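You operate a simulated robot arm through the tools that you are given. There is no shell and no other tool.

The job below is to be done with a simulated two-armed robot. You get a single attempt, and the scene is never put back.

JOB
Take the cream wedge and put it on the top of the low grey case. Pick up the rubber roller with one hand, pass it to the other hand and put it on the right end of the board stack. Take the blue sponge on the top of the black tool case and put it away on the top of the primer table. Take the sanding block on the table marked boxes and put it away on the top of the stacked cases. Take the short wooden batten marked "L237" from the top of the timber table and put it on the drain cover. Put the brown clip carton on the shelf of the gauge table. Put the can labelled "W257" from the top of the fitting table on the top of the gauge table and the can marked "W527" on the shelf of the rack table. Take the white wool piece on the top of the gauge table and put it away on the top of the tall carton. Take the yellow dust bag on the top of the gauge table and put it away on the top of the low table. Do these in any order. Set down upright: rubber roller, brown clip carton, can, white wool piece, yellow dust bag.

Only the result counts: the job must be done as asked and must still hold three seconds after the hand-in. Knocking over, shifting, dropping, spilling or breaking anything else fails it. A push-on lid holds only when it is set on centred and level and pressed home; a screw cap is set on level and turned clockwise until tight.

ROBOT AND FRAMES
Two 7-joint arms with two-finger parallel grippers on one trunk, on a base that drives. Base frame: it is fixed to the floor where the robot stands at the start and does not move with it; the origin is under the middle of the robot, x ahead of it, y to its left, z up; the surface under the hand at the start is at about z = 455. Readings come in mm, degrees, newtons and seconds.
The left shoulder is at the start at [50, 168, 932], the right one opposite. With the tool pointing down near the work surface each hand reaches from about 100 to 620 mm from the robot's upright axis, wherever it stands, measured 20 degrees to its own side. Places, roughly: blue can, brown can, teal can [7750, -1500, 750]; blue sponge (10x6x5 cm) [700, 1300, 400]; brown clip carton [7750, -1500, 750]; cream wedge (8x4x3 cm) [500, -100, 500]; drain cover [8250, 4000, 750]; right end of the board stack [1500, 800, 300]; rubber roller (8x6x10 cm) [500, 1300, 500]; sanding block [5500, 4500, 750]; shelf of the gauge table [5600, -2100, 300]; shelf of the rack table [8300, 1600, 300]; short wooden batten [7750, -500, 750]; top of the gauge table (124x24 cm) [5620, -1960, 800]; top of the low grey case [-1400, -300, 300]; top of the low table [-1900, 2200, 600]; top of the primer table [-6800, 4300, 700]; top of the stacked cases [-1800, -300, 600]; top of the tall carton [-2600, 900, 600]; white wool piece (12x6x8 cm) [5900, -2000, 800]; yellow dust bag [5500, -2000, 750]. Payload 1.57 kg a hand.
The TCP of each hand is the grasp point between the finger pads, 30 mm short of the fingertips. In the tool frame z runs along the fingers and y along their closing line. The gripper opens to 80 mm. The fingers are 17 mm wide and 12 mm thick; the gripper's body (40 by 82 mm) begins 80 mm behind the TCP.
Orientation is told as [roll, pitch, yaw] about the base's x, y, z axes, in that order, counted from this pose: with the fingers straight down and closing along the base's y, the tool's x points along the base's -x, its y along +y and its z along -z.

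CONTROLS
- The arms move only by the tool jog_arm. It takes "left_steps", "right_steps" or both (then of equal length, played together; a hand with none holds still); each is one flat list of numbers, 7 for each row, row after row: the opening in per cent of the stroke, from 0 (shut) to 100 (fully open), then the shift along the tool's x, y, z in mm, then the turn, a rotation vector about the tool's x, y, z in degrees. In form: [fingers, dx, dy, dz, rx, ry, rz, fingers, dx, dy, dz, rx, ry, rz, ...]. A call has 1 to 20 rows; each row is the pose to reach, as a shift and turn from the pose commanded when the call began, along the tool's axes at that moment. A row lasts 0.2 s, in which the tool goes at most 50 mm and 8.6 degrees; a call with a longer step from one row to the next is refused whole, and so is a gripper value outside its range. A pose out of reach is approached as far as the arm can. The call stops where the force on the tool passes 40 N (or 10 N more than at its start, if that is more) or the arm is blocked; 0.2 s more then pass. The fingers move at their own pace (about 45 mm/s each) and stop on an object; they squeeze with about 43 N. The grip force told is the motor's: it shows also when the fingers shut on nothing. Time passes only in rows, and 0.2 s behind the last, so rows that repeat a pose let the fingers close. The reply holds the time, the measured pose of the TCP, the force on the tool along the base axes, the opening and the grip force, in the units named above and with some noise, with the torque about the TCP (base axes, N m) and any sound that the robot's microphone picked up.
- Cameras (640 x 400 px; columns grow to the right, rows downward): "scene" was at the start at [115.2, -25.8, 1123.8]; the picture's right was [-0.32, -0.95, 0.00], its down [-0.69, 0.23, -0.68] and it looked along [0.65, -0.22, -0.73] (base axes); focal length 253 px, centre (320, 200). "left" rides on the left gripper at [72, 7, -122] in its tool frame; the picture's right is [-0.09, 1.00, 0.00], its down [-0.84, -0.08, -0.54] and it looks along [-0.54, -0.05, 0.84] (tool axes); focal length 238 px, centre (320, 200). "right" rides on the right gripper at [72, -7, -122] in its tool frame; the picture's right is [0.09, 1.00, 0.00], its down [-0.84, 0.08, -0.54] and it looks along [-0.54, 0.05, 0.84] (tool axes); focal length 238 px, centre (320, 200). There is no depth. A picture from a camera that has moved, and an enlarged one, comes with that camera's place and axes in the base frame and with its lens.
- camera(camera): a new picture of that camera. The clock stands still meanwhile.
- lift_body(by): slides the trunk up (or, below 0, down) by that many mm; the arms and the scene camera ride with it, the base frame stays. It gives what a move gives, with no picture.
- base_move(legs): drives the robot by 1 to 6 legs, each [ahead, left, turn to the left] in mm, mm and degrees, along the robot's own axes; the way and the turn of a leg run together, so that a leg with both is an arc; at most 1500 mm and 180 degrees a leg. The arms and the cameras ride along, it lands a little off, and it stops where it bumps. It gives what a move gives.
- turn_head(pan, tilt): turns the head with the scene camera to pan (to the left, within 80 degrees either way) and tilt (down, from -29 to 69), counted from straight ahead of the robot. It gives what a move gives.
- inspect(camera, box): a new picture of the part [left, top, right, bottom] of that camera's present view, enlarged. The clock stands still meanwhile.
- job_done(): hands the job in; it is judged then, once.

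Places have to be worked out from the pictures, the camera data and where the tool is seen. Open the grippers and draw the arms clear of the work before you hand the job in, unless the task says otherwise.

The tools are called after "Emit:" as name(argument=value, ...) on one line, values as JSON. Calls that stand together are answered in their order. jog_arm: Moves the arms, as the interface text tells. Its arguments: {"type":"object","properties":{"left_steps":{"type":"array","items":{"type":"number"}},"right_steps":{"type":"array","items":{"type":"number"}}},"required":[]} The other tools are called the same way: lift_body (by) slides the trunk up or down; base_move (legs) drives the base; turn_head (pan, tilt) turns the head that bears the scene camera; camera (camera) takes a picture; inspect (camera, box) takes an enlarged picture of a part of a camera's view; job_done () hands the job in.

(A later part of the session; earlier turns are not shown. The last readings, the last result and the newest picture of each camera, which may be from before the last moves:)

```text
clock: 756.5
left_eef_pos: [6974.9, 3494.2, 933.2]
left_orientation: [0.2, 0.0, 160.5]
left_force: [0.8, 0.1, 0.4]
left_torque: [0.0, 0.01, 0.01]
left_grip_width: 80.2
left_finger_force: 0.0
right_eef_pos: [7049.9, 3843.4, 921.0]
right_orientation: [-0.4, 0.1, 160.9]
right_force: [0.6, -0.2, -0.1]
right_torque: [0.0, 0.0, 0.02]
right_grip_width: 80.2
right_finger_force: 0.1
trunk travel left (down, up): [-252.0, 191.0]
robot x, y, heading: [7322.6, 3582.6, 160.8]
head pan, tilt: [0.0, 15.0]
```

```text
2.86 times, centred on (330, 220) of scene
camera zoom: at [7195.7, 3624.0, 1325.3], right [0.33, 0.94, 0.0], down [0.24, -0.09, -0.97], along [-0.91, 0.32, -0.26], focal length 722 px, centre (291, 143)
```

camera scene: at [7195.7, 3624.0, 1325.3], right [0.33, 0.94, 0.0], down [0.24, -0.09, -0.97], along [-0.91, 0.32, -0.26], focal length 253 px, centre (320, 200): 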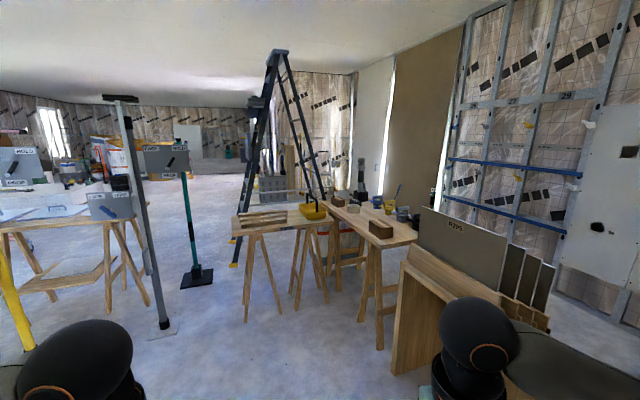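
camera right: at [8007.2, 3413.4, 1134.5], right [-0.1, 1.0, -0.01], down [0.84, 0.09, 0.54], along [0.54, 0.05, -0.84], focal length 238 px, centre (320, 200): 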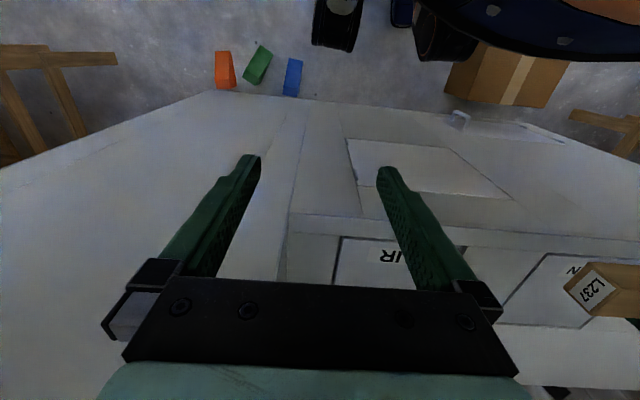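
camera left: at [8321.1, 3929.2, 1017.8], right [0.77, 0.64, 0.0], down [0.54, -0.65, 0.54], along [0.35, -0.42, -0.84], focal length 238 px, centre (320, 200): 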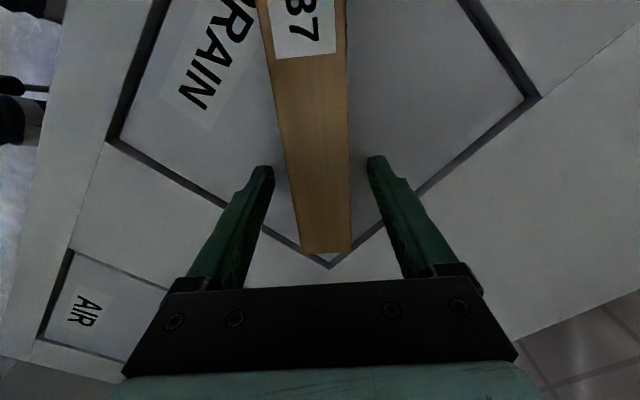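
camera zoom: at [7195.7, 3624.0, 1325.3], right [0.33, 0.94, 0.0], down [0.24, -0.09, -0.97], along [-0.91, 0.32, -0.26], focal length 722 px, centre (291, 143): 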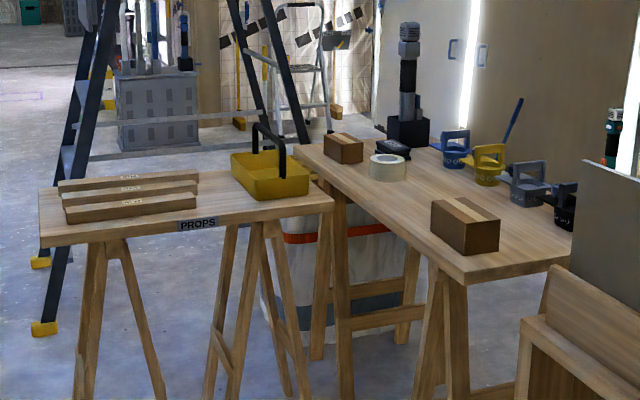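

The left one is PROPS; the right one (small brown boxes, tape, mugs) must be the boxes table. I move closer for a better view.

Emit:
base_move(legs=[[550, 0, -5]])

Emit:
turn_head(pan=-15, tilt=22)

Emit:
camera(camera="scene")

Emit:
inspect(camera="scene", box=[200, 120, 460, 290])

```text
clock: 759.7
left_eef_pos: [6449.3, 3732.1, 931.6]
left_orientation: [0.1, 0.0, 155.8]
left_force: [-0.4, -0.1, -0.5]
left_torque: [-0.02, 0.0, 0.0]
left_grip_width: 79.9
left_finger_force: 0.1
right_eef_pos: [6553.3, 4075.1, 921.5]
right_orientation: [-0.4, 0.1, 156.2]
right_force: [0.6, 0.1, 0.7]
right_torque: [-0.02, 0.01, 0.0]
right_grip_width: 80.2
right_finger_force: 0.0
trunk travel left (down, up): [-252.0, 191.0]
robot x, y, heading: [6802.7, 3786.9, 155.4]
head pan, tilt: [0.0, 15.0]
```

```text
clock: 760.5
left_eef_pos: [6448.9, 3732.6, 932.6]
left_orientation: [0.2, 0.0, 155.8]
left_force: [0.4, -0.8, -0.4]
left_torque: [-0.01, -0.03, 0.01]
left_grip_width: 80.0
left_finger_force: 0.1
right_eef_pos: [6552.2, 4075.0, 921.1]
right_orientation: [-0.5, 0.1, 156.3]
right_force: [-0.1, 0.2, 0.3]
right_torque: [0.01, 0.02, 0.04]
right_grip_width: 79.7
right_finger_force: 0.0
trunk travel left (down, up): [-252.0, 191.0]
robot x, y, heading: [6801.9, 3789.3, 155.5]
head pan, tilt: [-15.0, 22.0]
```

```text
taken
camera scene: at [6693.3, 3863.8, 1314.0], right [0.63, 0.77, 0.0], down [0.29, -0.24, -0.93], along [-0.72, 0.59, -0.37], focal length 253 px, centre (320, 200)
```

scene: 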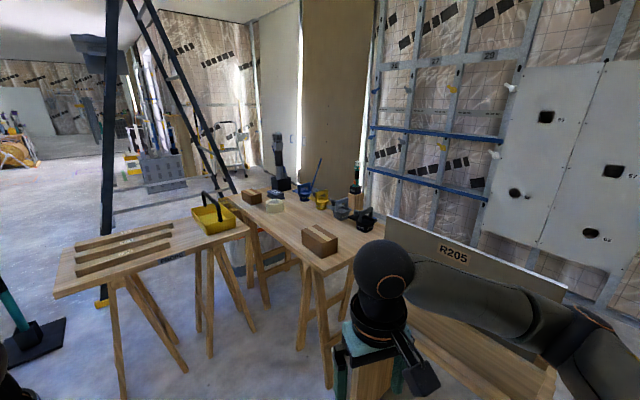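

```text
2.35 times, centred on (330, 205) of scene
camera zoom: at [6693.3, 3863.8, 1314.0], right [0.63, 0.77, 0.0], down [0.29, -0.24, -0.93], along [-0.72, 0.59, -0.37], focal length 594 px, centre (296, 188)
```

zoom: 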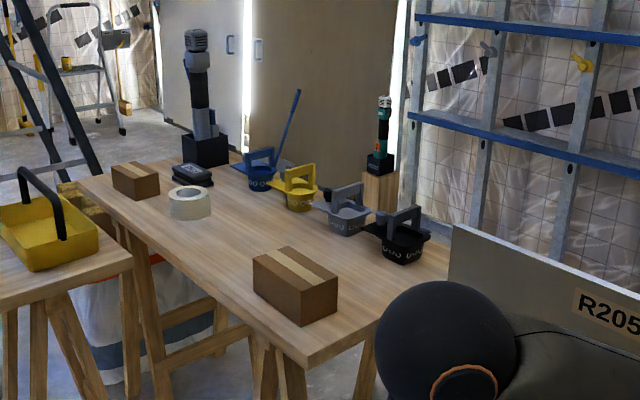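

A dark block-like object lies near the tape roll; I zoom in on it.

Emit:
inspect(camera="scene", box=[235, 170, 335, 232])

```text
6.40 times, centred on (285, 201) of scene
camera zoom: at [6693.3, 3863.8, 1314.0], right [0.63, 0.77, 0.0], down [0.29, -0.24, -0.93], along [-0.72, 0.59, -0.37], focal length 1617 px, centre (544, 194)
```

zoom: 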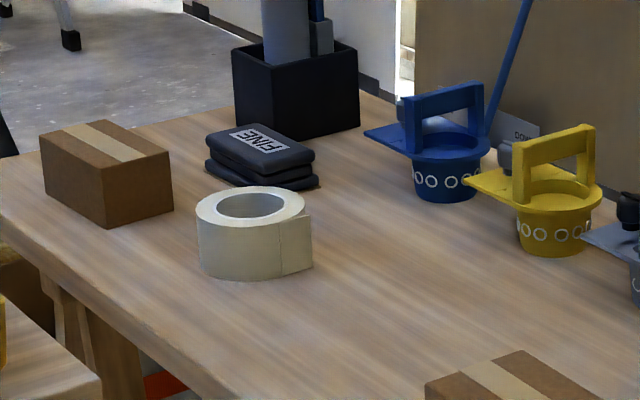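

The "FINE" sanding block is at ≈[5525, 4510], but the PROPS table blocks the south side there. I check whether I can get around the north-east side.

Emit:
turn_head(pan=-55, tilt=25)

Emit:
camera(camera="scene")

Emit:
turn_head(pan=25, tilt=20)

Emit:
camera(camera="scene")

```text
clock: 761.5
left_eef_pos: [6449.5, 3732.8, 932.6]
left_orientation: [0.3, 0.0, 155.9]
left_force: [0.2, 0.1, 0.1]
left_torque: [0.0, -0.04, 0.0]
left_grip_width: 80.3
left_finger_force: 0.0
right_eef_pos: [6553.1, 4074.5, 920.0]
right_orientation: [-0.4, 0.0, 156.2]
right_force: [0.4, 0.3, 0.8]
right_torque: [-0.03, -0.01, 0.0]
right_grip_width: 79.9
right_finger_force: 0.0
trunk travel left (down, up): [-252.0, 191.0]
robot x, y, heading: [6803.7, 3790.1, 155.5]
head pan, tilt: [-55.0, 25.0]
```

```text
taken
camera scene: at [6748.0, 3895.5, 1309.1], right [0.98, 0.19, 0.0], down [0.08, -0.42, -0.91], along [-0.17, 0.89, -0.42], focal length 253 px, centre (320, 200)
```

scene: 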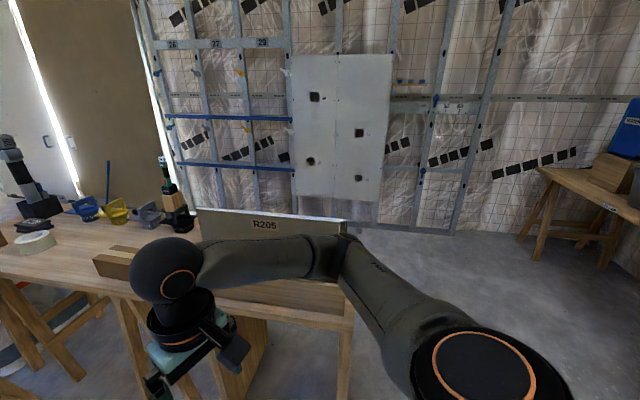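

```text
clock: 763.1
left_eef_pos: [6450.4, 3732.8, 932.6]
left_orientation: [0.2, 0.0, 155.8]
left_force: [0.5, 0.2, 0.0]
left_torque: [-0.01, 0.0, 0.01]
left_grip_width: 79.7
left_finger_force: 0.1
right_eef_pos: [6551.9, 4074.9, 920.5]
right_orientation: [-0.4, 0.0, 156.1]
right_force: [-0.2, -0.3, 0.7]
right_torque: [0.0, -0.01, 0.01]
right_grip_width: 80.1
right_finger_force: 0.0
trunk travel left (down, up): [-252.0, 191.0]
robot x, y, heading: [6802.8, 3791.7, 155.6]
head pan, tilt: [25.0, 20.0]
```

```text
taken
camera scene: at [6672.1, 3803.9, 1317.2], right [-0.01, 1.0, 0.0], down [0.34, 0.0, -0.94], along [-0.94, -0.01, -0.34], focal length 253 px, centre (320, 200)
```

scene: 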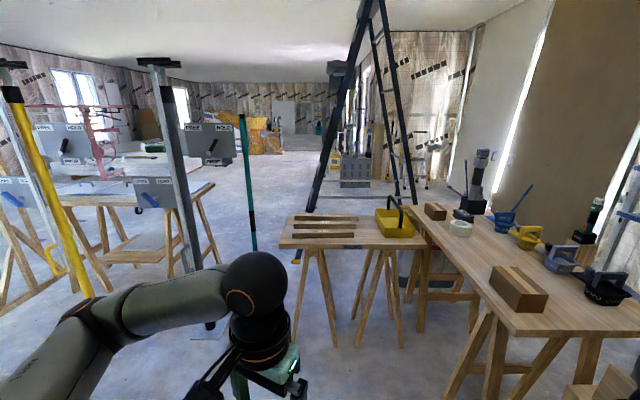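

There seems to be open floor north of the boxes table, reachable around its east end. I drive there step by step.

Emit:
base_move(legs=[[0, 0, -65.5], [100, -450, 0], [1200, 0, 0]])

Emit:
turn_head(pan=60, tilt=25)

Emit:
camera(camera="scene")

```text
clock: 776.2
left_eef_pos: [7050.7, 5412.5, 931.2]
left_orientation: [0.3, 0.0, 89.9]
left_force: [0.1, -0.6, 0.9]
left_torque: [0.01, 0.0, 0.01]
left_grip_width: 80.2
left_finger_force: 0.0
right_eef_pos: [7405.7, 5457.9, 921.0]
right_orientation: [-0.4, 0.2, 90.4]
right_force: [0.2, 0.5, 0.8]
right_torque: [0.02, 0.0, 0.03]
right_grip_width: 80.0
right_finger_force: 0.1
trunk travel left (down, up): [-252.0, 191.0]
robot x, y, heading: [7243.5, 5115.3, 90.0]
head pan, tilt: [25.0, 20.0]
```

```text
clock: 777.2
left_eef_pos: [7051.8, 5412.5, 931.7]
left_orientation: [0.2, 0.0, 89.9]
left_force: [0.0, -0.6, -0.3]
left_torque: [-0.01, -0.02, 0.01]
left_grip_width: 80.2
left_finger_force: 0.1
right_eef_pos: [7405.9, 5458.8, 921.6]
right_orientation: [-0.4, 0.1, 90.3]
right_force: [0.0, 0.1, 0.0]
right_torque: [-0.01, 0.01, 0.0]
right_grip_width: 79.9
right_finger_force: 0.1
trunk travel left (down, up): [-252.0, 191.0]
robot x, y, heading: [7244.8, 5111.3, 89.7]
head pan, tilt: [60.0, 25.0]
```

```text
taken
camera scene: at [7166.7, 5200.2, 1309.2], right [0.5, 0.86, 0.0], down [0.36, -0.21, -0.91], along [-0.78, 0.46, -0.42], focal length 253 px, centre (320, 200)
```

scene: 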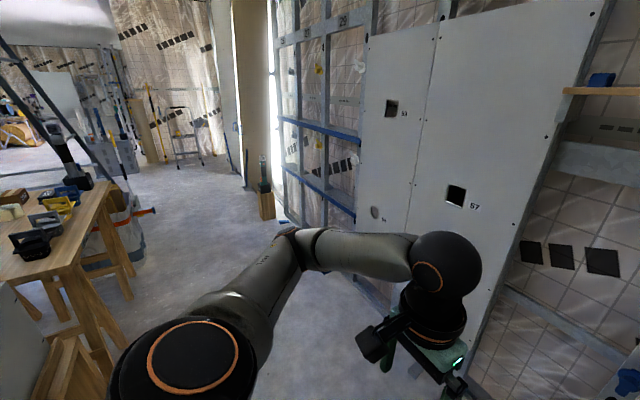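

Open floor north of the table up to the stud wall. I drive sideways (west) to x ≈ 5620 at y ≈ 5110, then turn to face the table.

Emit:
base_move(legs=[[0, 1400, 0.3], [0, 230, 0], [0, 0, 180]])

Emit:
turn_head(pan=0, tilt=40)

Emit:
camera(camera="scene")

```text
clock: 795.3
left_eef_pos: [5289.5, 5016.8, 931.8]
left_orientation: [0.1, 0.1, 163.2]
left_force: [0.5, -0.1, -0.4]
left_torque: [0.02, 0.02, 0.02]
left_grip_width: 80.0
left_finger_force: 0.0
right_eef_pos: [5338.7, 5365.5, 920.5]
right_orientation: [-0.3, 0.2, 164.9]
right_force: [0.7, 0.2, 0.0]
right_torque: [-0.02, -0.01, 0.0]
right_grip_width: 79.9
right_finger_force: 0.1
trunk travel left (down, up): [-252.0, 191.0]
robot x, y, heading: [5627.5, 5121.5, 164.2]
head pan, tilt: [60.0, 25.0]
heard: click
stopped in leg 3: the robot was blocked; the commanded pose is now the measured one
```

```text
clock: 796.6
left_eef_pos: [5289.2, 5015.1, 932.9]
left_orientation: [0.2, 0.1, 163.3]
left_force: [0.2, 0.1, -0.1]
left_torque: [0.0, 0.01, 0.03]
left_grip_width: 80.0
left_finger_force: 0.1
right_eef_pos: [5337.6, 5365.0, 920.3]
right_orientation: [-0.2, 0.0, 165.0]
right_force: [-0.2, 0.4, 0.8]
right_torque: [0.0, 0.03, 0.01]
right_grip_width: 80.0
right_finger_force: 0.2
trunk travel left (down, up): [-252.0, 191.0]
robot x, y, heading: [5624.9, 5117.4, 164.4]
head pan, tilt: [0.0, 40.0]
```

```text
taken
camera scene: at [5506.5, 5154.6, 1285.7], right [0.27, 0.96, 0.0], down [0.62, -0.17, -0.77], along [-0.74, 0.2, -0.64], focal length 253 px, centre (320, 200)
```

scene: 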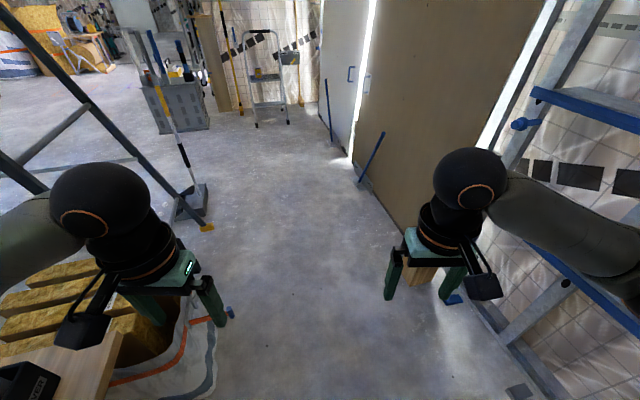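

The turn was blocked and something clicked. I stop and look around carefully to see what I touched.

Emit:
turn_head(pan=-60, tilt=35)

Emit:
camera(camera="scene")

Emit:
turn_head(pan=60, tilt=40)

Emit:
camera(camera="scene")

Emit:
camera(camera="left")

Emit:
camera(camera="right")

```text
clock: 797.9
left_eef_pos: [5289.4, 5016.2, 932.7]
left_orientation: [0.1, 0.0, 163.4]
left_force: [-0.1, -0.1, 1.1]
left_torque: [0.02, 0.0, 0.0]
left_grip_width: 80.0
left_finger_force: 0.1
right_eef_pos: [5338.3, 5366.4, 921.6]
right_orientation: [-0.2, 0.1, 165.0]
right_force: [0.6, -0.2, -0.1]
right_torque: [0.0, 0.0, 0.01]
right_grip_width: 80.0
right_finger_force: 0.0
trunk travel left (down, up): [-252.0, 191.0]
robot x, y, heading: [5627.3, 5122.3, 164.6]
head pan, tilt: [-60.0, 35.0]
```

```text
taken
camera scene: at [5566.5, 5217.1, 1293.1], right [0.97, 0.25, 0.0], down [0.14, -0.56, -0.82], along [-0.2, 0.79, -0.58], focal length 253 px, centre (320, 200)
```

scene: 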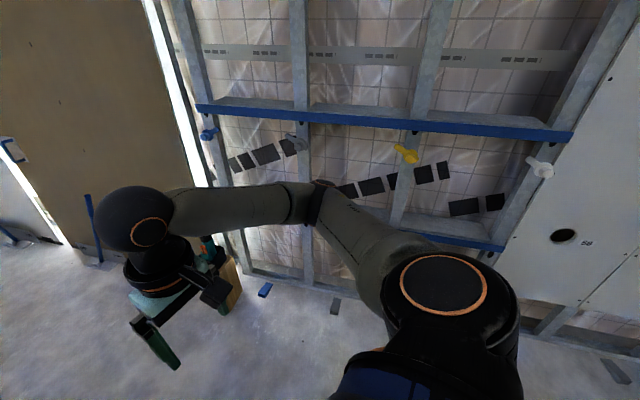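

```text
clock: 799.9
left_eef_pos: [5289.8, 5015.9, 931.8]
left_orientation: [0.2, -0.1, 163.4]
left_force: [0.7, -1.1, 0.8]
left_torque: [-0.02, 0.02, -0.01]
left_grip_width: 80.0
left_finger_force: 0.0
right_eef_pos: [5338.2, 5365.3, 920.1]
right_orientation: [-0.2, 0.1, 165.0]
right_force: [-0.3, 0.0, -0.5]
right_torque: [-0.01, 0.0, 0.0]
right_grip_width: 80.0
right_finger_force: 0.1
trunk travel left (down, up): [-252.0, 191.0]
robot x, y, heading: [5626.8, 5116.8, 164.3]
head pan, tilt: [60.0, 40.0]
```

```text
taken
camera scene: at [5527.6, 5072.4, 1285.9], right [-0.7, 0.72, 0.0], down [0.46, 0.45, -0.77], along [-0.55, -0.54, -0.64], focal length 253 px, centre (320, 200)
```

scene: 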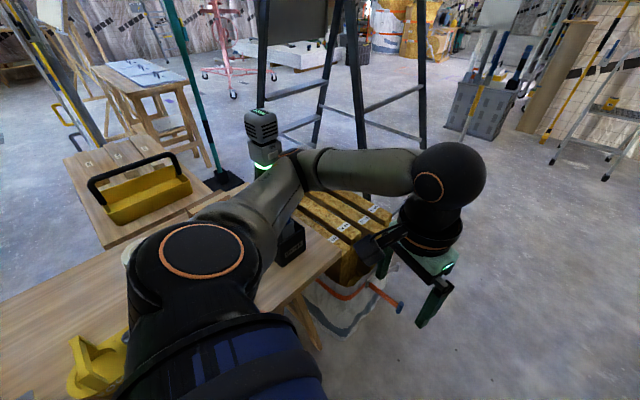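

```text
taken
camera left: at [5355.5, 4989.4, 1054.1], right [-0.37, -0.93, 0.0], down [-0.78, 0.32, 0.54], along [-0.5, 0.2, -0.84], focal length 238 px, centre (320, 200)
```

left: 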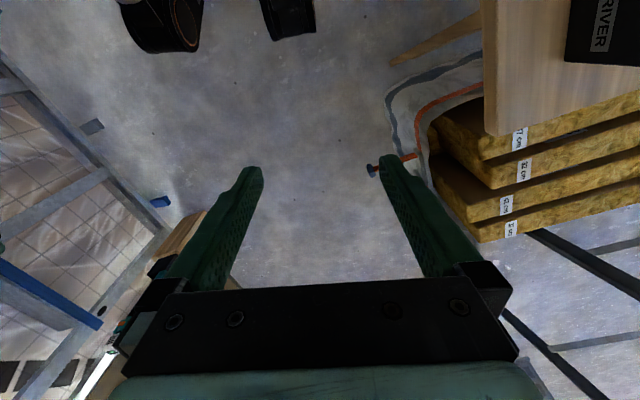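

```text
taken
camera right: at [5409.3, 5352.7, 1043.1], right [-0.17, -0.99, 0.0], down [-0.83, 0.14, 0.54], along [-0.53, 0.1, -0.84], focal length 238 px, centre (320, 200)
```

right: 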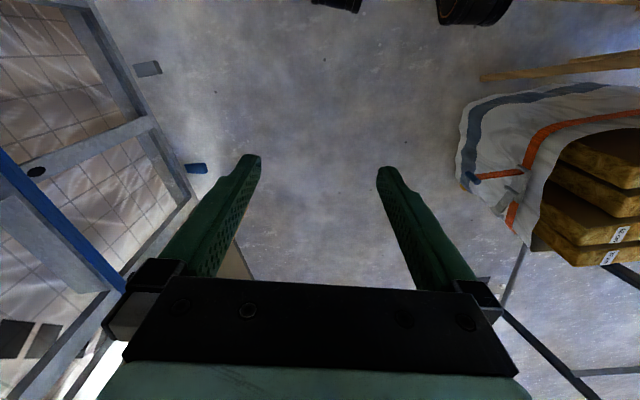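

My left elbow has run into the tall driver tool standing in its black holder at the table's west end. I rotate back 30° to release it and then inspect it.

Emit:
base_move(legs=[[0, 0, -30]])

Emit:
turn_head(pan=78, tilt=35)

Emit:
camera(camera="scene")

```text
clock: 801.7
left_eef_pos: [5281.6, 5192.4, 933.0]
left_orientation: [0.0, -0.1, 134.2]
left_force: [-0.3, -1.3, 0.0]
left_torque: [0.0, 0.02, -0.03]
left_grip_width: 79.9
left_finger_force: 0.0
right_eef_pos: [5494.4, 5473.7, 922.1]
right_orientation: [-0.4, 0.1, 135.7]
right_force: [0.2, -0.8, 1.0]
right_torque: [0.01, 0.03, 0.0]
right_grip_width: 80.1
right_finger_force: 0.0
trunk travel left (down, up): [-252.0, 191.0]
robot x, y, heading: [5626.4, 5118.8, 134.9]
head pan, tilt: [60.0, 40.0]
```

```text
clock: 802.5
left_eef_pos: [5281.5, 5192.5, 931.8]
left_orientation: [0.0, -0.1, 134.0]
left_force: [-1.1, 0.0, 1.0]
left_torque: [-0.04, -0.01, 0.0]
left_grip_width: 79.9
left_finger_force: 0.0
right_eef_pos: [5495.1, 5473.4, 921.5]
right_orientation: [-0.5, -0.1, 135.7]
right_force: [0.3, 0.9, 0.1]
right_torque: [0.04, 0.0, 0.01]
right_grip_width: 80.1
right_finger_force: 0.1
trunk travel left (down, up): [-252.0, 191.0]
robot x, y, heading: [5628.5, 5120.8, 135.1]
head pan, tilt: [78.0, 35.0]
```

```text
taken
camera scene: at [5524.8, 5098.8, 1293.4], right [-0.55, 0.84, 0.0], down [0.48, 0.31, -0.82], along [-0.69, -0.45, -0.57], focal length 253 px, centre (320, 200)
```

scene: 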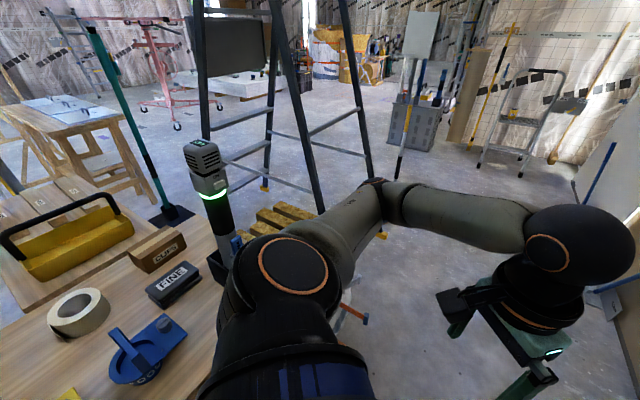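

I inspect the driver closely: its ring is glowing green now.

Emit:
inspect(camera="scene", box=[160, 120, 280, 300])

Emit:
inspect(camera="scene", box=[0, 180, 260, 390])

```text
2.22 times, centred on (220, 210) of scene
camera zoom: at [5524.8, 5098.8, 1293.4], right [-0.55, 0.84, 0.0], down [0.48, 0.31, -0.82], along [-0.69, -0.45, -0.57], focal length 562 px, centre (542, 178)
```

zoom: 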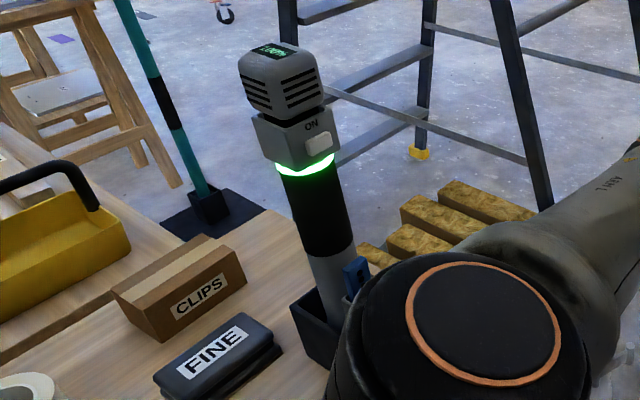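

```text
1.90 times, centred on (130, 285) of scene
camera zoom: at [5524.8, 5098.8, 1293.4], right [-0.55, 0.84, 0.0], down [0.48, 0.31, -0.82], along [-0.69, -0.45, -0.57], focal length 481 px, centre (682, 38)
```

zoom: 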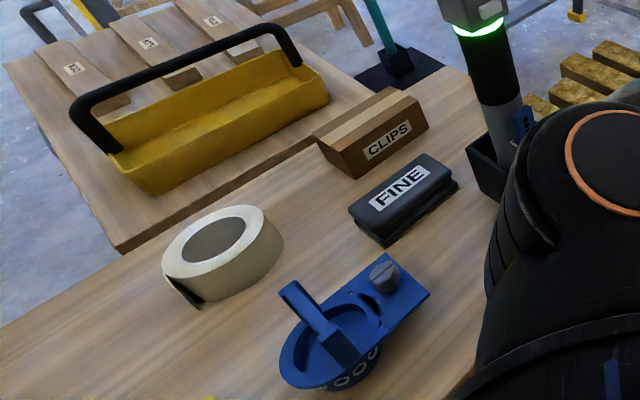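

The driver tool's "ON" button got pressed by my elbow (its ring was dark before). I'll restore that. First I move away to a clear spot, then turn to face the table properly.

Emit:
base_move(legs=[[150, -120, 0]])

Emit:
turn_head(pan=0, tilt=30)

Emit:
camera(camera="scene")

```text
clock: 804.2
left_eef_pos: [5257.3, 5384.2, 932.1]
left_orientation: [0.0, -0.1, 134.0]
left_force: [0.1, -0.5, -0.1]
left_torque: [-0.03, 0.01, -0.01]
left_grip_width: 80.1
left_finger_force: 0.1
right_eef_pos: [5473.4, 5664.4, 921.1]
right_orientation: [-0.4, -0.1, 135.6]
right_force: [0.3, 0.0, 0.4]
right_torque: [0.02, 0.02, 0.01]
right_grip_width: 79.9
right_finger_force: 0.0
trunk travel left (down, up): [-252.0, 191.0]
robot x, y, heading: [5605.8, 5309.7, 135.3]
head pan, tilt: [78.0, 35.0]
```

```text
clock: 805.7
left_eef_pos: [5258.8, 5384.0, 932.6]
left_orientation: [0.1, 0.0, 134.1]
left_force: [0.4, 0.7, 0.7]
left_torque: [0.04, -0.01, -0.01]
left_grip_width: 79.9
left_finger_force: 0.1
right_eef_pos: [5471.9, 5665.1, 922.3]
right_orientation: [-0.4, 0.0, 135.7]
right_force: [-0.9, -0.3, 0.9]
right_torque: [0.03, 0.0, 0.0]
right_grip_width: 80.1
right_finger_force: 0.0
trunk travel left (down, up): [-252.0, 191.0]
robot x, y, heading: [5603.7, 5309.9, 135.0]
head pan, tilt: [0.0, 30.0]
```

```text
taken
camera scene: at [5512.0, 5401.4, 1301.2], right [0.71, 0.71, 0.0], down [0.35, -0.35, -0.87], along [-0.61, 0.61, -0.5], focal length 253 px, centre (320, 200)
```

scene: 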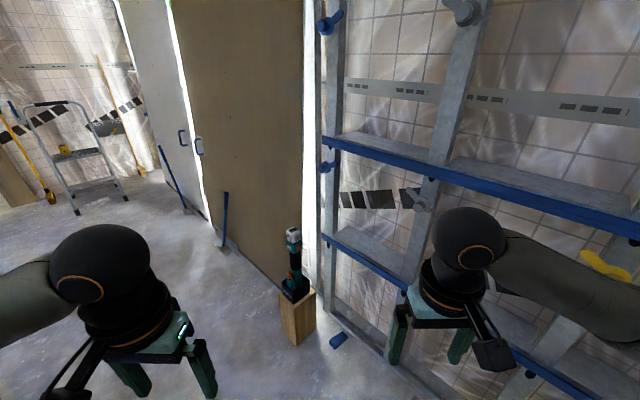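

I have room here. I rotate left 135° to face south (heading −90).

Emit:
base_move(legs=[[0, 0, 135]])

Emit:
turn_head(pan=-10, tilt=35)

Emit:
camera(camera="scene")

Emit:
inspect(camera="scene", box=[240, 100, 420, 260])

```text
clock: 811.7
left_eef_pos: [5790.6, 5008.6, 932.9]
left_orientation: [0.0, -0.1, -92.4]
left_force: [-0.2, -0.2, -0.2]
left_torque: [0.01, 0.01, 0.01]
left_grip_width: 79.9
left_finger_force: 0.1
right_eef_pos: [5438.8, 4968.1, 921.1]
right_orientation: [-0.4, -0.1, -90.6]
right_force: [0.6, 0.4, 0.3]
right_torque: [0.02, 0.03, -0.02]
right_grip_width: 80.0
right_finger_force: 0.0
trunk travel left (down, up): [-252.0, 191.0]
robot x, y, heading: [5603.5, 5307.1, -91.3]
head pan, tilt: [0.0, 30.0]
```

```text
clock: 812.4
left_eef_pos: [5789.3, 5007.9, 932.5]
left_orientation: [0.0, -0.1, -92.4]
left_force: [-0.2, 0.5, 0.7]
left_torque: [0.0, 0.0, 0.01]
left_grip_width: 80.1
left_finger_force: 0.0
right_eef_pos: [5439.8, 4970.2, 922.1]
right_orientation: [-0.5, 0.0, -90.7]
right_force: [-0.2, 0.6, 0.2]
right_torque: [-0.02, -0.01, 0.0]
right_grip_width: 80.0
right_finger_force: 0.0
trunk travel left (down, up): [-252.0, 191.0]
robot x, y, heading: [5600.5, 5309.6, -91.4]
head pan, tilt: [-10.0, 35.0]
```

```text
taken
camera scene: at [5586.2, 5183.0, 1293.4], right [-0.98, 0.2, 0.0], down [0.11, 0.56, -0.82], along [-0.16, -0.8, -0.57], focal length 253 px, centre (320, 200)
```

scene: 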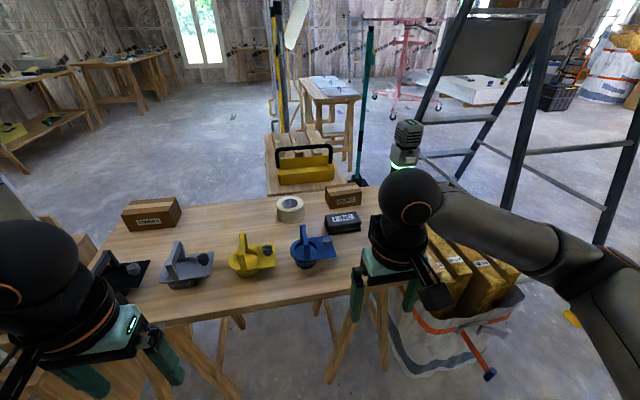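

```text
2.50 times, centred on (330, 180) of scene
camera zoom: at [5586.2, 5183.0, 1293.4], right [-0.98, 0.2, 0.0], down [0.11, 0.56, -0.82], along [-0.16, -0.8, -0.57], focal length 632 px, centre (295, 250)
```

zoom: 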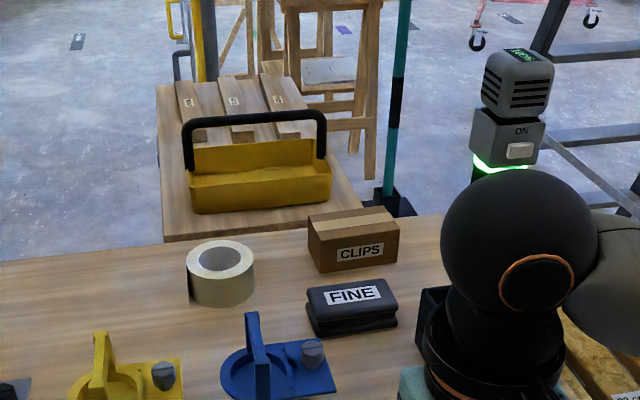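

Now the view is clear: FINE block ≈[5393, 4587]; the driver's white button (under "ON") is at ≈[5275, 4703, 1034]. I move in front of it to undo the accidental switch press with a closed fingertip.

Emit:
base_move(legs=[[60, -200, 1.4]])

Emit:
turn_head(pan=-12, tilt=25)

Emit:
camera(camera="scene")

Emit:
inspect(camera="scene", box=[280, 100, 420, 280])

```text
clock: 814.8
left_eef_pos: [5593.3, 4954.6, 932.5]
left_orientation: [0.2, -0.1, -90.8]
left_force: [-0.2, 0.2, 0.2]
left_torque: [0.0, 0.02, -0.01]
left_grip_width: 80.0
left_finger_force: 0.0
right_eef_pos: [5243.8, 4905.7, 921.0]
right_orientation: [-0.4, 0.0, -89.2]
right_force: [-0.4, 0.0, 0.0]
right_torque: [0.04, -0.01, 0.0]
right_grip_width: 80.0
right_finger_force: 0.0
trunk travel left (down, up): [-252.0, 191.0]
robot x, y, heading: [5401.3, 5247.2, -89.6]
head pan, tilt: [-10.0, 35.0]
```

```text
clock: 815.5
left_eef_pos: [5592.4, 4953.5, 931.9]
left_orientation: [0.3, -0.1, -90.9]
left_force: [-0.4, -0.4, 0.8]
left_torque: [-0.03, 0.0, -0.01]
left_grip_width: 80.1
left_finger_force: 0.0
right_eef_pos: [5244.6, 4904.5, 922.1]
right_orientation: [-0.4, 0.0, -89.2]
right_force: [0.5, -0.8, -0.2]
right_torque: [0.02, -0.02, -0.03]
right_grip_width: 80.1
right_finger_force: 0.1
trunk travel left (down, up): [-252.0, 191.0]
robot x, y, heading: [5399.3, 5250.7, -89.6]
head pan, tilt: [-12.0, 25.0]
```

```text
taken
camera scene: at [5380.9, 5120.1, 1309.1], right [-0.98, 0.2, 0.0], down [0.09, 0.41, -0.91], along [-0.19, -0.89, -0.42], focal length 253 px, centre (320, 200)
```

scene: 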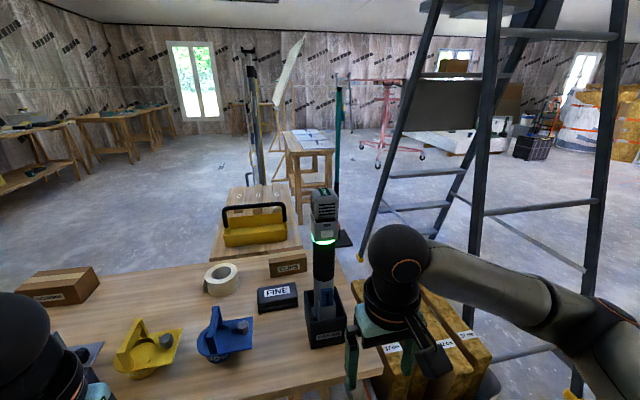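

```text
2.22 times, centred on (350, 190) of scene
camera zoom: at [5380.9, 5120.1, 1309.1], right [-0.98, 0.2, 0.0], down [0.09, 0.41, -0.91], along [-0.19, -0.89, -0.42], focal length 562 px, centre (253, 222)
```

zoom: 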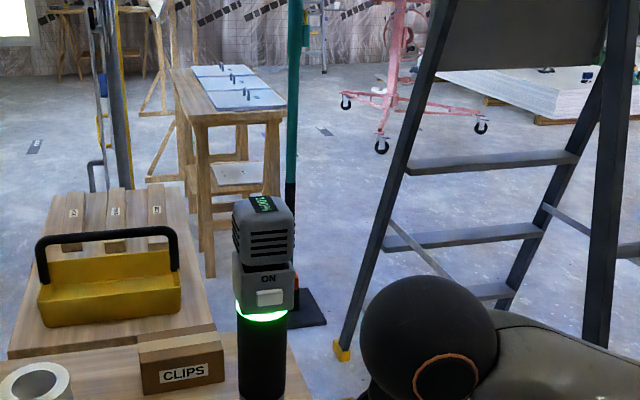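

The driver stands upright in its holder; the button is at [5279, 4703, 1034]. I close the right gripper, tilt it 30° forward, and bring the fingertip ~40 mm in front of the button.

Emit:
jog_arm(right_steps=[60, -10, 7, -30, 0, 0, 0, 30, -30, 14, -60, 0, -7.5, 0, 0, -55, 20, -90, 0, -15, 0, 0, -80, 26, -115, 0, -22.5, 0, 0, -100, 33, -134, 0, -30, 0, 0, -100, 33, -134, 0, -30, 0, 0, -100, 33, -134, 0, -30, 0])

Emit:
camera(camera="scene")

Emit:
camera(camera="right")

```text
clock: 817.1
left_eef_pos: [5592.9, 4952.3, 932.8]
left_orientation: [0.0, -0.2, -90.8]
left_force: [0.5, -0.4, 0.1]
left_torque: [-0.03, -0.01, -0.02]
left_grip_width: 79.9
left_finger_force: 0.0
right_eef_pos: [5280.0, 4804.7, 1055.2]
right_orientation: [-0.4, -30.0, -89.1]
right_force: [0.5, 0.4, -0.2]
right_torque: [0.01, -0.01, 0.0]
right_grip_width: 0.0
right_finger_force: 21.2
trunk travel left (down, up): [-252.0, 191.0]
robot x, y, heading: [5399.7, 5249.8, -89.8]
head pan, tilt: [-12.0, 25.0]
```

```text
taken
camera scene: at [5380.9, 5120.1, 1309.1], right [-0.98, 0.2, 0.0], down [0.09, 0.41, -0.91], along [-0.19, -0.89, -0.42], focal length 253 px, centre (320, 200)
```

scene: 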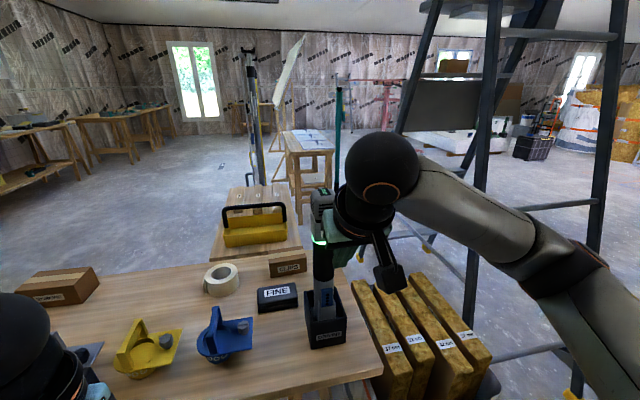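

```text
taken
camera right: at [5272.1, 4928.3, 1125.1], right [0.99, 0.09, -0.05], down [0.09, -0.45, 0.89], along [0.06, -0.89, -0.46], focal length 238 px, centre (320, 200)
```

right: 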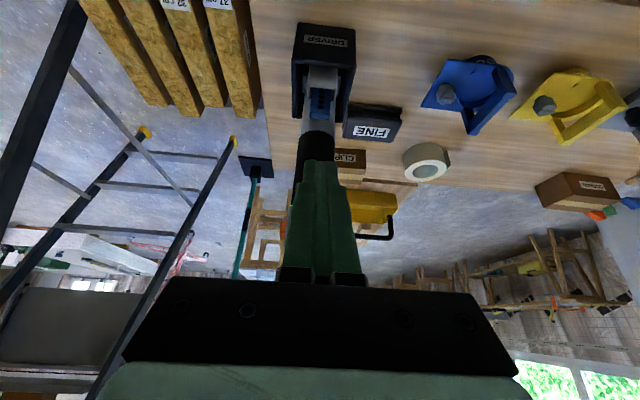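

The fingertip is lined up with the driver. I advance 60 mm, then continue in small steps listening for the click.

Emit:
jog_arm(right_steps=[0, -26, 0, 15, 0, 0, 0, 0, -47.6, 0, 27.5, 0, 0, 0, 0, -52, 0, 30, 0, 0, 0, 0, -55.4, 0, 32, 0, 0, 0])

Emit:
inspect(camera="scene", box=[280, 150, 420, 290])

```text
clock: 818.1
left_eef_pos: [5593.5, 4954.4, 931.3]
left_orientation: [0.0, -0.1, -90.8]
left_force: [0.3, -0.4, -0.2]
left_torque: [0.0, -0.01, 0.0]
left_grip_width: 79.9
left_finger_force: 0.1
right_eef_pos: [5280.5, 4742.9, 1055.1]
right_orientation: [-0.3, -30.1, -89.1]
right_force: [-0.1, 0.8, -0.4]
right_torque: [0.0, 0.03, 0.0]
right_grip_width: 0.0
right_finger_force: 21.5
trunk travel left (down, up): [-252.0, 191.0]
robot x, y, heading: [5400.2, 5252.6, -89.4]
head pan, tilt: [-12.0, 25.0]
```

```text
2.86 times, centred on (350, 220) of scene
camera zoom: at [5380.9, 5120.1, 1309.1], right [-0.98, 0.2, 0.0], down [0.09, 0.41, -0.91], along [-0.19, -0.89, -0.42], focal length 722 px, centre (234, 143)
```

zoom: 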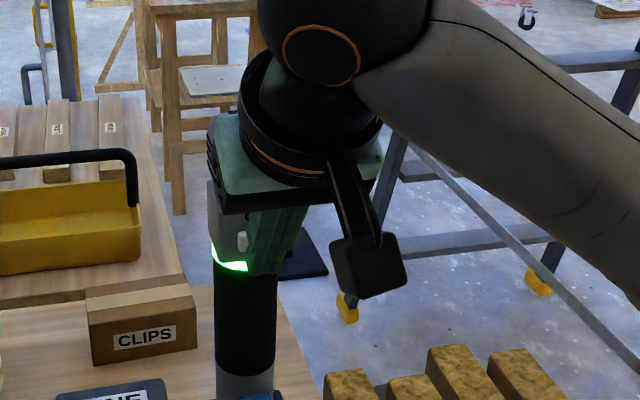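

Leading edge ≈ y 4720. I continue in 3 mm steps.

Emit:
jog_arm(right_steps=[0, -2.6, 0, 1.5, 0, 0, 0, 0, -5.2, 0, 3, 0, 0, 0, 0, -7.8, 0, 4.5, 0, 0, 0])

Emit:
jog_arm(right_steps=[0, -2.6, 0, 1.5, 0, 0, 0, 0, -5.2, 0, 3, 0, 0, 0])

```text
clock: 818.9
left_eef_pos: [5593.2, 4952.6, 931.8]
left_orientation: [0.0, -0.1, -90.8]
left_force: [-0.3, 0.1, 0.2]
left_torque: [0.01, 0.0, -0.01]
left_grip_width: 79.9
left_finger_force: 0.0
right_eef_pos: [5280.5, 4732.2, 1055.7]
right_orientation: [-0.3, -29.9, -88.9]
right_force: [-0.5, -1.0, -0.1]
right_torque: [0.0, -0.02, -0.01]
right_grip_width: 0.2
right_finger_force: 21.2
trunk travel left (down, up): [-252.0, 191.0]
robot x, y, heading: [5398.6, 5249.1, -89.8]
head pan, tilt: [-12.0, 25.0]
```

```text
clock: 819.5
left_eef_pos: [5593.5, 4954.0, 931.9]
left_orientation: [0.1, -0.1, -90.8]
left_force: [0.6, 0.5, 0.4]
left_torque: [0.01, -0.02, -0.01]
left_grip_width: 79.9
left_finger_force: 0.0
right_eef_pos: [5281.2, 4728.3, 1055.8]
right_orientation: [-0.4, -30.0, -88.9]
right_force: [0.7, 2.4, -0.6]
right_torque: [0.09, -0.01, -0.02]
right_grip_width: 0.0
right_finger_force: 21.2
trunk travel left (down, up): [-252.0, 191.0]
robot x, y, heading: [5401.8, 5250.5, -89.7]
head pan, tilt: [-12.0, 25.0]
heard: click
```

A click was heard at only 2.4 N. I back off and check the ring.

Emit:
jog_arm(right_steps=[0, 26, 0, -15, 0, 0, 0, 0, 52, 0, -30, 0, 0, 0, 0, 78, 0, -45, 0, 0, 0, 0, 100, 0, -60, 0, 0, 0])

Emit:
camera(camera="scene")

Emit:
inspect(camera="scene", box=[260, 160, 400, 300])

```text
clock: 820.5
left_eef_pos: [5592.4, 4954.7, 932.4]
left_orientation: [0.0, -0.1, -90.9]
left_force: [0.8, -0.7, 0.2]
left_torque: [-0.01, -0.02, 0.0]
left_grip_width: 80.1
left_finger_force: 0.2
right_eef_pos: [5277.5, 4845.2, 1055.6]
right_orientation: [-0.4, -29.9, -89.0]
right_force: [-0.5, -0.2, -1.1]
right_torque: [0.04, -0.02, 0.01]
right_grip_width: 0.0
right_finger_force: 21.3
trunk travel left (down, up): [-252.0, 191.0]
robot x, y, heading: [5399.1, 5255.2, -89.7]
head pan, tilt: [-12.0, 25.0]
```

```text
taken
camera scene: at [5380.9, 5120.3, 1309.2], right [-0.98, 0.2, 0.0], down [0.09, 0.41, -0.91], along [-0.19, -0.89, -0.42], focal length 253 px, centre (320, 200)
```

scene: 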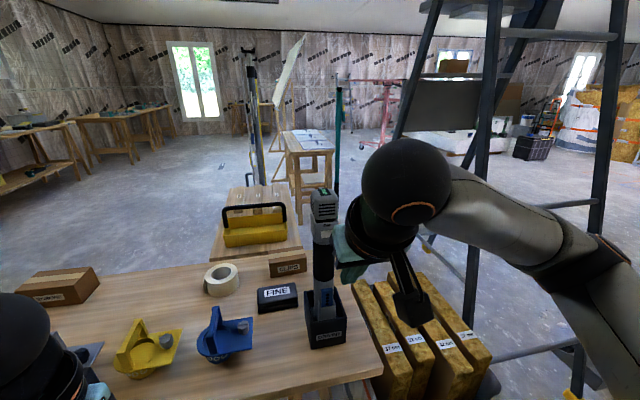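

```text
2.86 times, centred on (330, 230) of scene
camera zoom: at [5380.9, 5120.3, 1309.2], right [-0.98, 0.2, 0.0], down [0.09, 0.41, -0.91], along [-0.19, -0.89, -0.42], focal length 722 px, centre (291, 114)
```

zoom: 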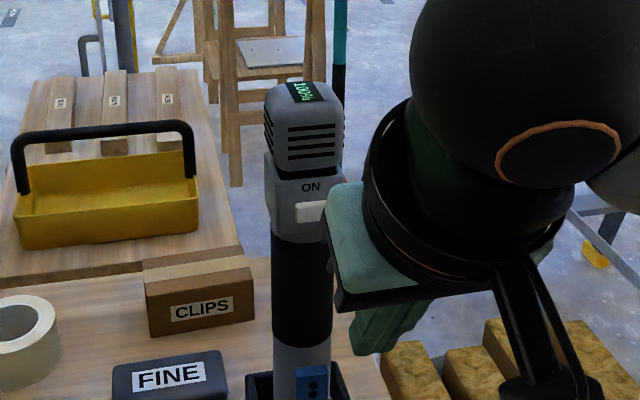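

The ring is off again; the driver is back to its original state. I straighten the right hand and park it to the right, away from the driver.

Emit:
jog_arm(right_steps=[0, 35, -10, -10, 0, 0, 0, 20, 65, -30, 0, 0, 7.5, 0, 50, 90, -60, 15, 0, 15, 0, 100, 115, -85, 35, 0, 22.5, 0, 100, 140, -108, 55, 0, 30, 0, 100, 147, -118, 60, 0, 30, 0])

Emit:
jog_arm(left_steps=[100, 0, 0, 0, 0, 0, 8.2, 100, 0, 0, 0, 0, 0, 16.4, 100, 0, 0, 0, 0, 0, 24.6, 100, 0, 0, 0, 0, 0, 32.8, 100, 0, 0, 0, 0, 0, 41, 100, 0, 0, 0, 0, 0, 49.2, 100, 0, 0, 0, 0, 0, 57.4, 100, 0, 0, 0, 0, 0, 65.6, 100, 0, 0, 0, 0, 0, 73.8, 100, 0, 0, 0, 0, 0, 82, 100, 0, 0, 0, 0, 0, 90, 100, 0, 0, 0, 0, 0, 90])

Emit:
turn_head(pan=0, tilt=42)

Emit:
inspect(camera="scene", box=[260, 60, 420, 180])

Emit:
camera(camera="scene")

```text
clock: 821.9
left_eef_pos: [5593.8, 4954.3, 931.8]
left_orientation: [0.1, -0.1, -90.8]
left_force: [-0.5, 0.6, 0.2]
left_torque: [-0.01, 0.0, 0.01]
left_grip_width: 80.2
left_finger_force: 0.1
right_eef_pos: [5158.2, 4940.9, 930.7]
right_orientation: [-0.3, 0.1, -89.1]
right_force: [0.0, 0.2, 0.0]
right_torque: [0.0, -0.03, -0.01]
right_grip_width: 80.1
right_finger_force: 0.0
trunk travel left (down, up): [-252.0, 191.0]
robot x, y, heading: [5406.6, 5251.6, -89.7]
head pan, tilt: [-12.0, 25.0]
```

```text
clock: 824.5
left_eef_pos: [5592.4, 4952.8, 931.4]
left_orientation: [0.1, 0.0, 179.2]
left_force: [0.5, -0.1, 0.6]
left_torque: [0.0, 0.0, 0.04]
left_grip_width: 80.1
left_finger_force: 0.0
right_eef_pos: [5159.0, 4940.1, 930.7]
right_orientation: [-0.6, 0.0, -89.3]
right_force: [-0.3, -0.1, -0.6]
right_torque: [0.0, 0.0, 0.01]
right_grip_width: 80.0
right_finger_force: 0.1
trunk travel left (down, up): [-252.0, 191.0]
robot x, y, heading: [5401.8, 5250.6, -89.8]
head pan, tilt: [-12.0, 25.0]
```

```text
clock: 825.3
left_eef_pos: [5592.5, 4953.7, 932.9]
left_orientation: [0.1, 0.0, 179.2]
left_force: [-0.5, 0.3, -0.1]
left_torque: [0.0, -0.02, -0.02]
left_grip_width: 80.1
left_finger_force: 0.1
right_eef_pos: [5159.1, 4940.8, 931.2]
right_orientation: [-0.5, 0.0, -89.1]
right_force: [-0.3, -0.3, -0.5]
right_torque: [0.01, 0.03, -0.01]
right_grip_width: 80.1
right_finger_force: 0.0
trunk travel left (down, up): [-252.0, 191.0]
robot x, y, heading: [5399.6, 5253.2, -89.5]
head pan, tilt: [0.0, 42.0]
```

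```text
3.33 times, centred on (340, 120) of scene
camera zoom: at [5400.0, 5126.7, 1282.9], right [-1.0, 0.0, 0.0], down [0.0, 0.67, -0.74], along [0.0, -0.74, -0.67], focal length 842 px, centre (253, 467)
```

zoom: 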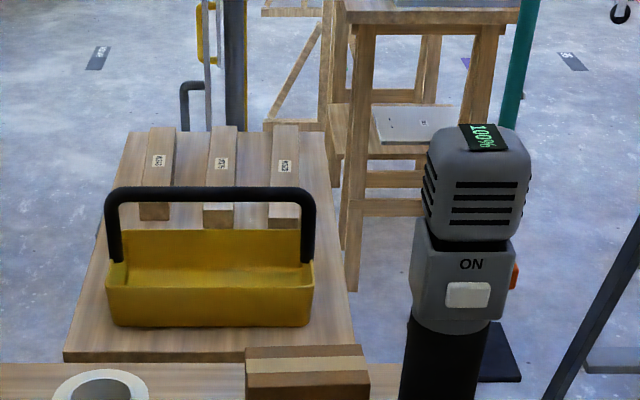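

```text
taken
camera scene: at [5400.0, 5126.7, 1282.9], right [-1.0, 0.0, 0.0], down [0.0, 0.67, -0.74], along [0.0, -0.74, -0.67], focal length 253 px, centre (320, 200)
```

scene: 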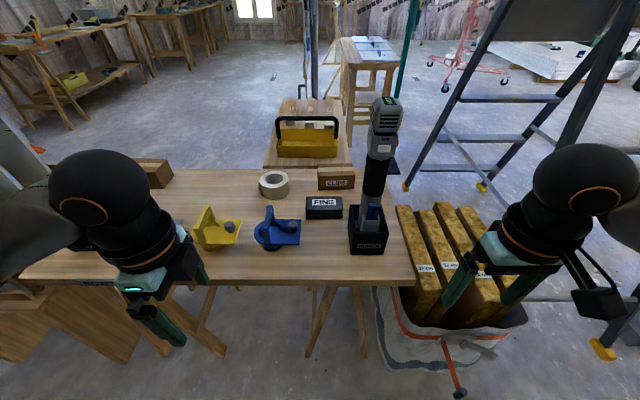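

The driver shows no ring light. FINE block is at [5394, 4588]. I drive 140 mm closer.

Emit:
base_move(legs=[[140, -30, 0]])

Emit:
jog_arm(left_steps=[100, -36, 45, 0, 0, 0, 0, 100, -72, 90, 0, 0, 0, 0, 100, -108, 135, 0, 0, 0, 0, 100, -140, 180, 0, 0, 0, 0, 100, -157, 220, 0, 0, 0, 0, 100, -157, 220, 0, 0, 0, 0])

Emit:
camera(camera="left")

Emit:
camera(camera="scene")

```text
clock: 826.7
left_eef_pos: [5563.2, 4815.6, 932.1]
left_orientation: [0.0, 0.2, 179.4]
left_force: [-0.1, 0.6, -0.3]
left_torque: [-0.01, 0.0, 0.03]
left_grip_width: 79.8
left_finger_force: 0.0
right_eef_pos: [5129.0, 4800.4, 931.4]
right_orientation: [-0.4, 0.1, -89.2]
right_force: [0.4, 0.0, -0.5]
right_torque: [0.01, 0.03, 0.0]
right_grip_width: 79.9
right_finger_force: 0.0
trunk travel left (down, up): [-252.0, 191.0]
robot x, y, heading: [5366.9, 5113.7, -89.4]
head pan, tilt: [0.0, 42.0]
```

```text
refused: row 1 steps farther than a row can; nothing moved
```

```text
taken
camera left: at [5634.3, 4806.7, 1053.9], right [-0.1, -0.99, 0.0], down [-0.84, 0.09, 0.54], along [-0.54, 0.06, -0.84], focal length 238 px, centre (320, 200)
```

left: 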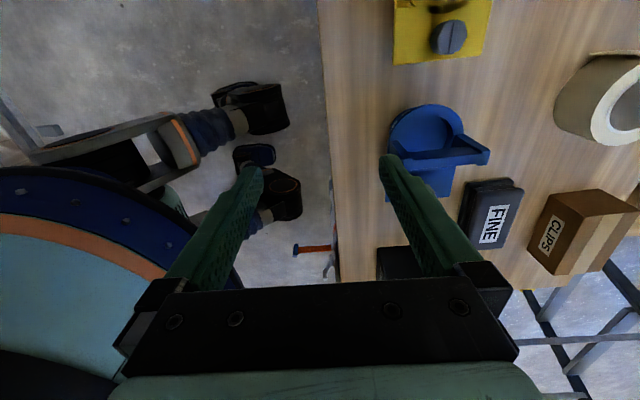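

```text
taken
camera scene: at [5370.8, 4986.6, 1282.8], right [-1.0, 0.0, 0.0], down [0.0, 0.67, -0.74], along [0.0, -0.74, -0.67], focal length 253 px, centre (320, 200)
```

scene: 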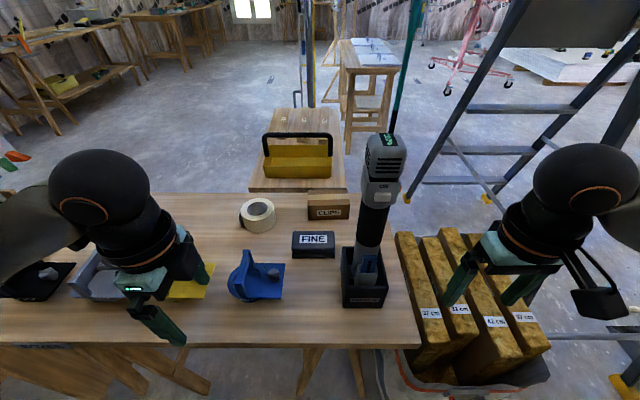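

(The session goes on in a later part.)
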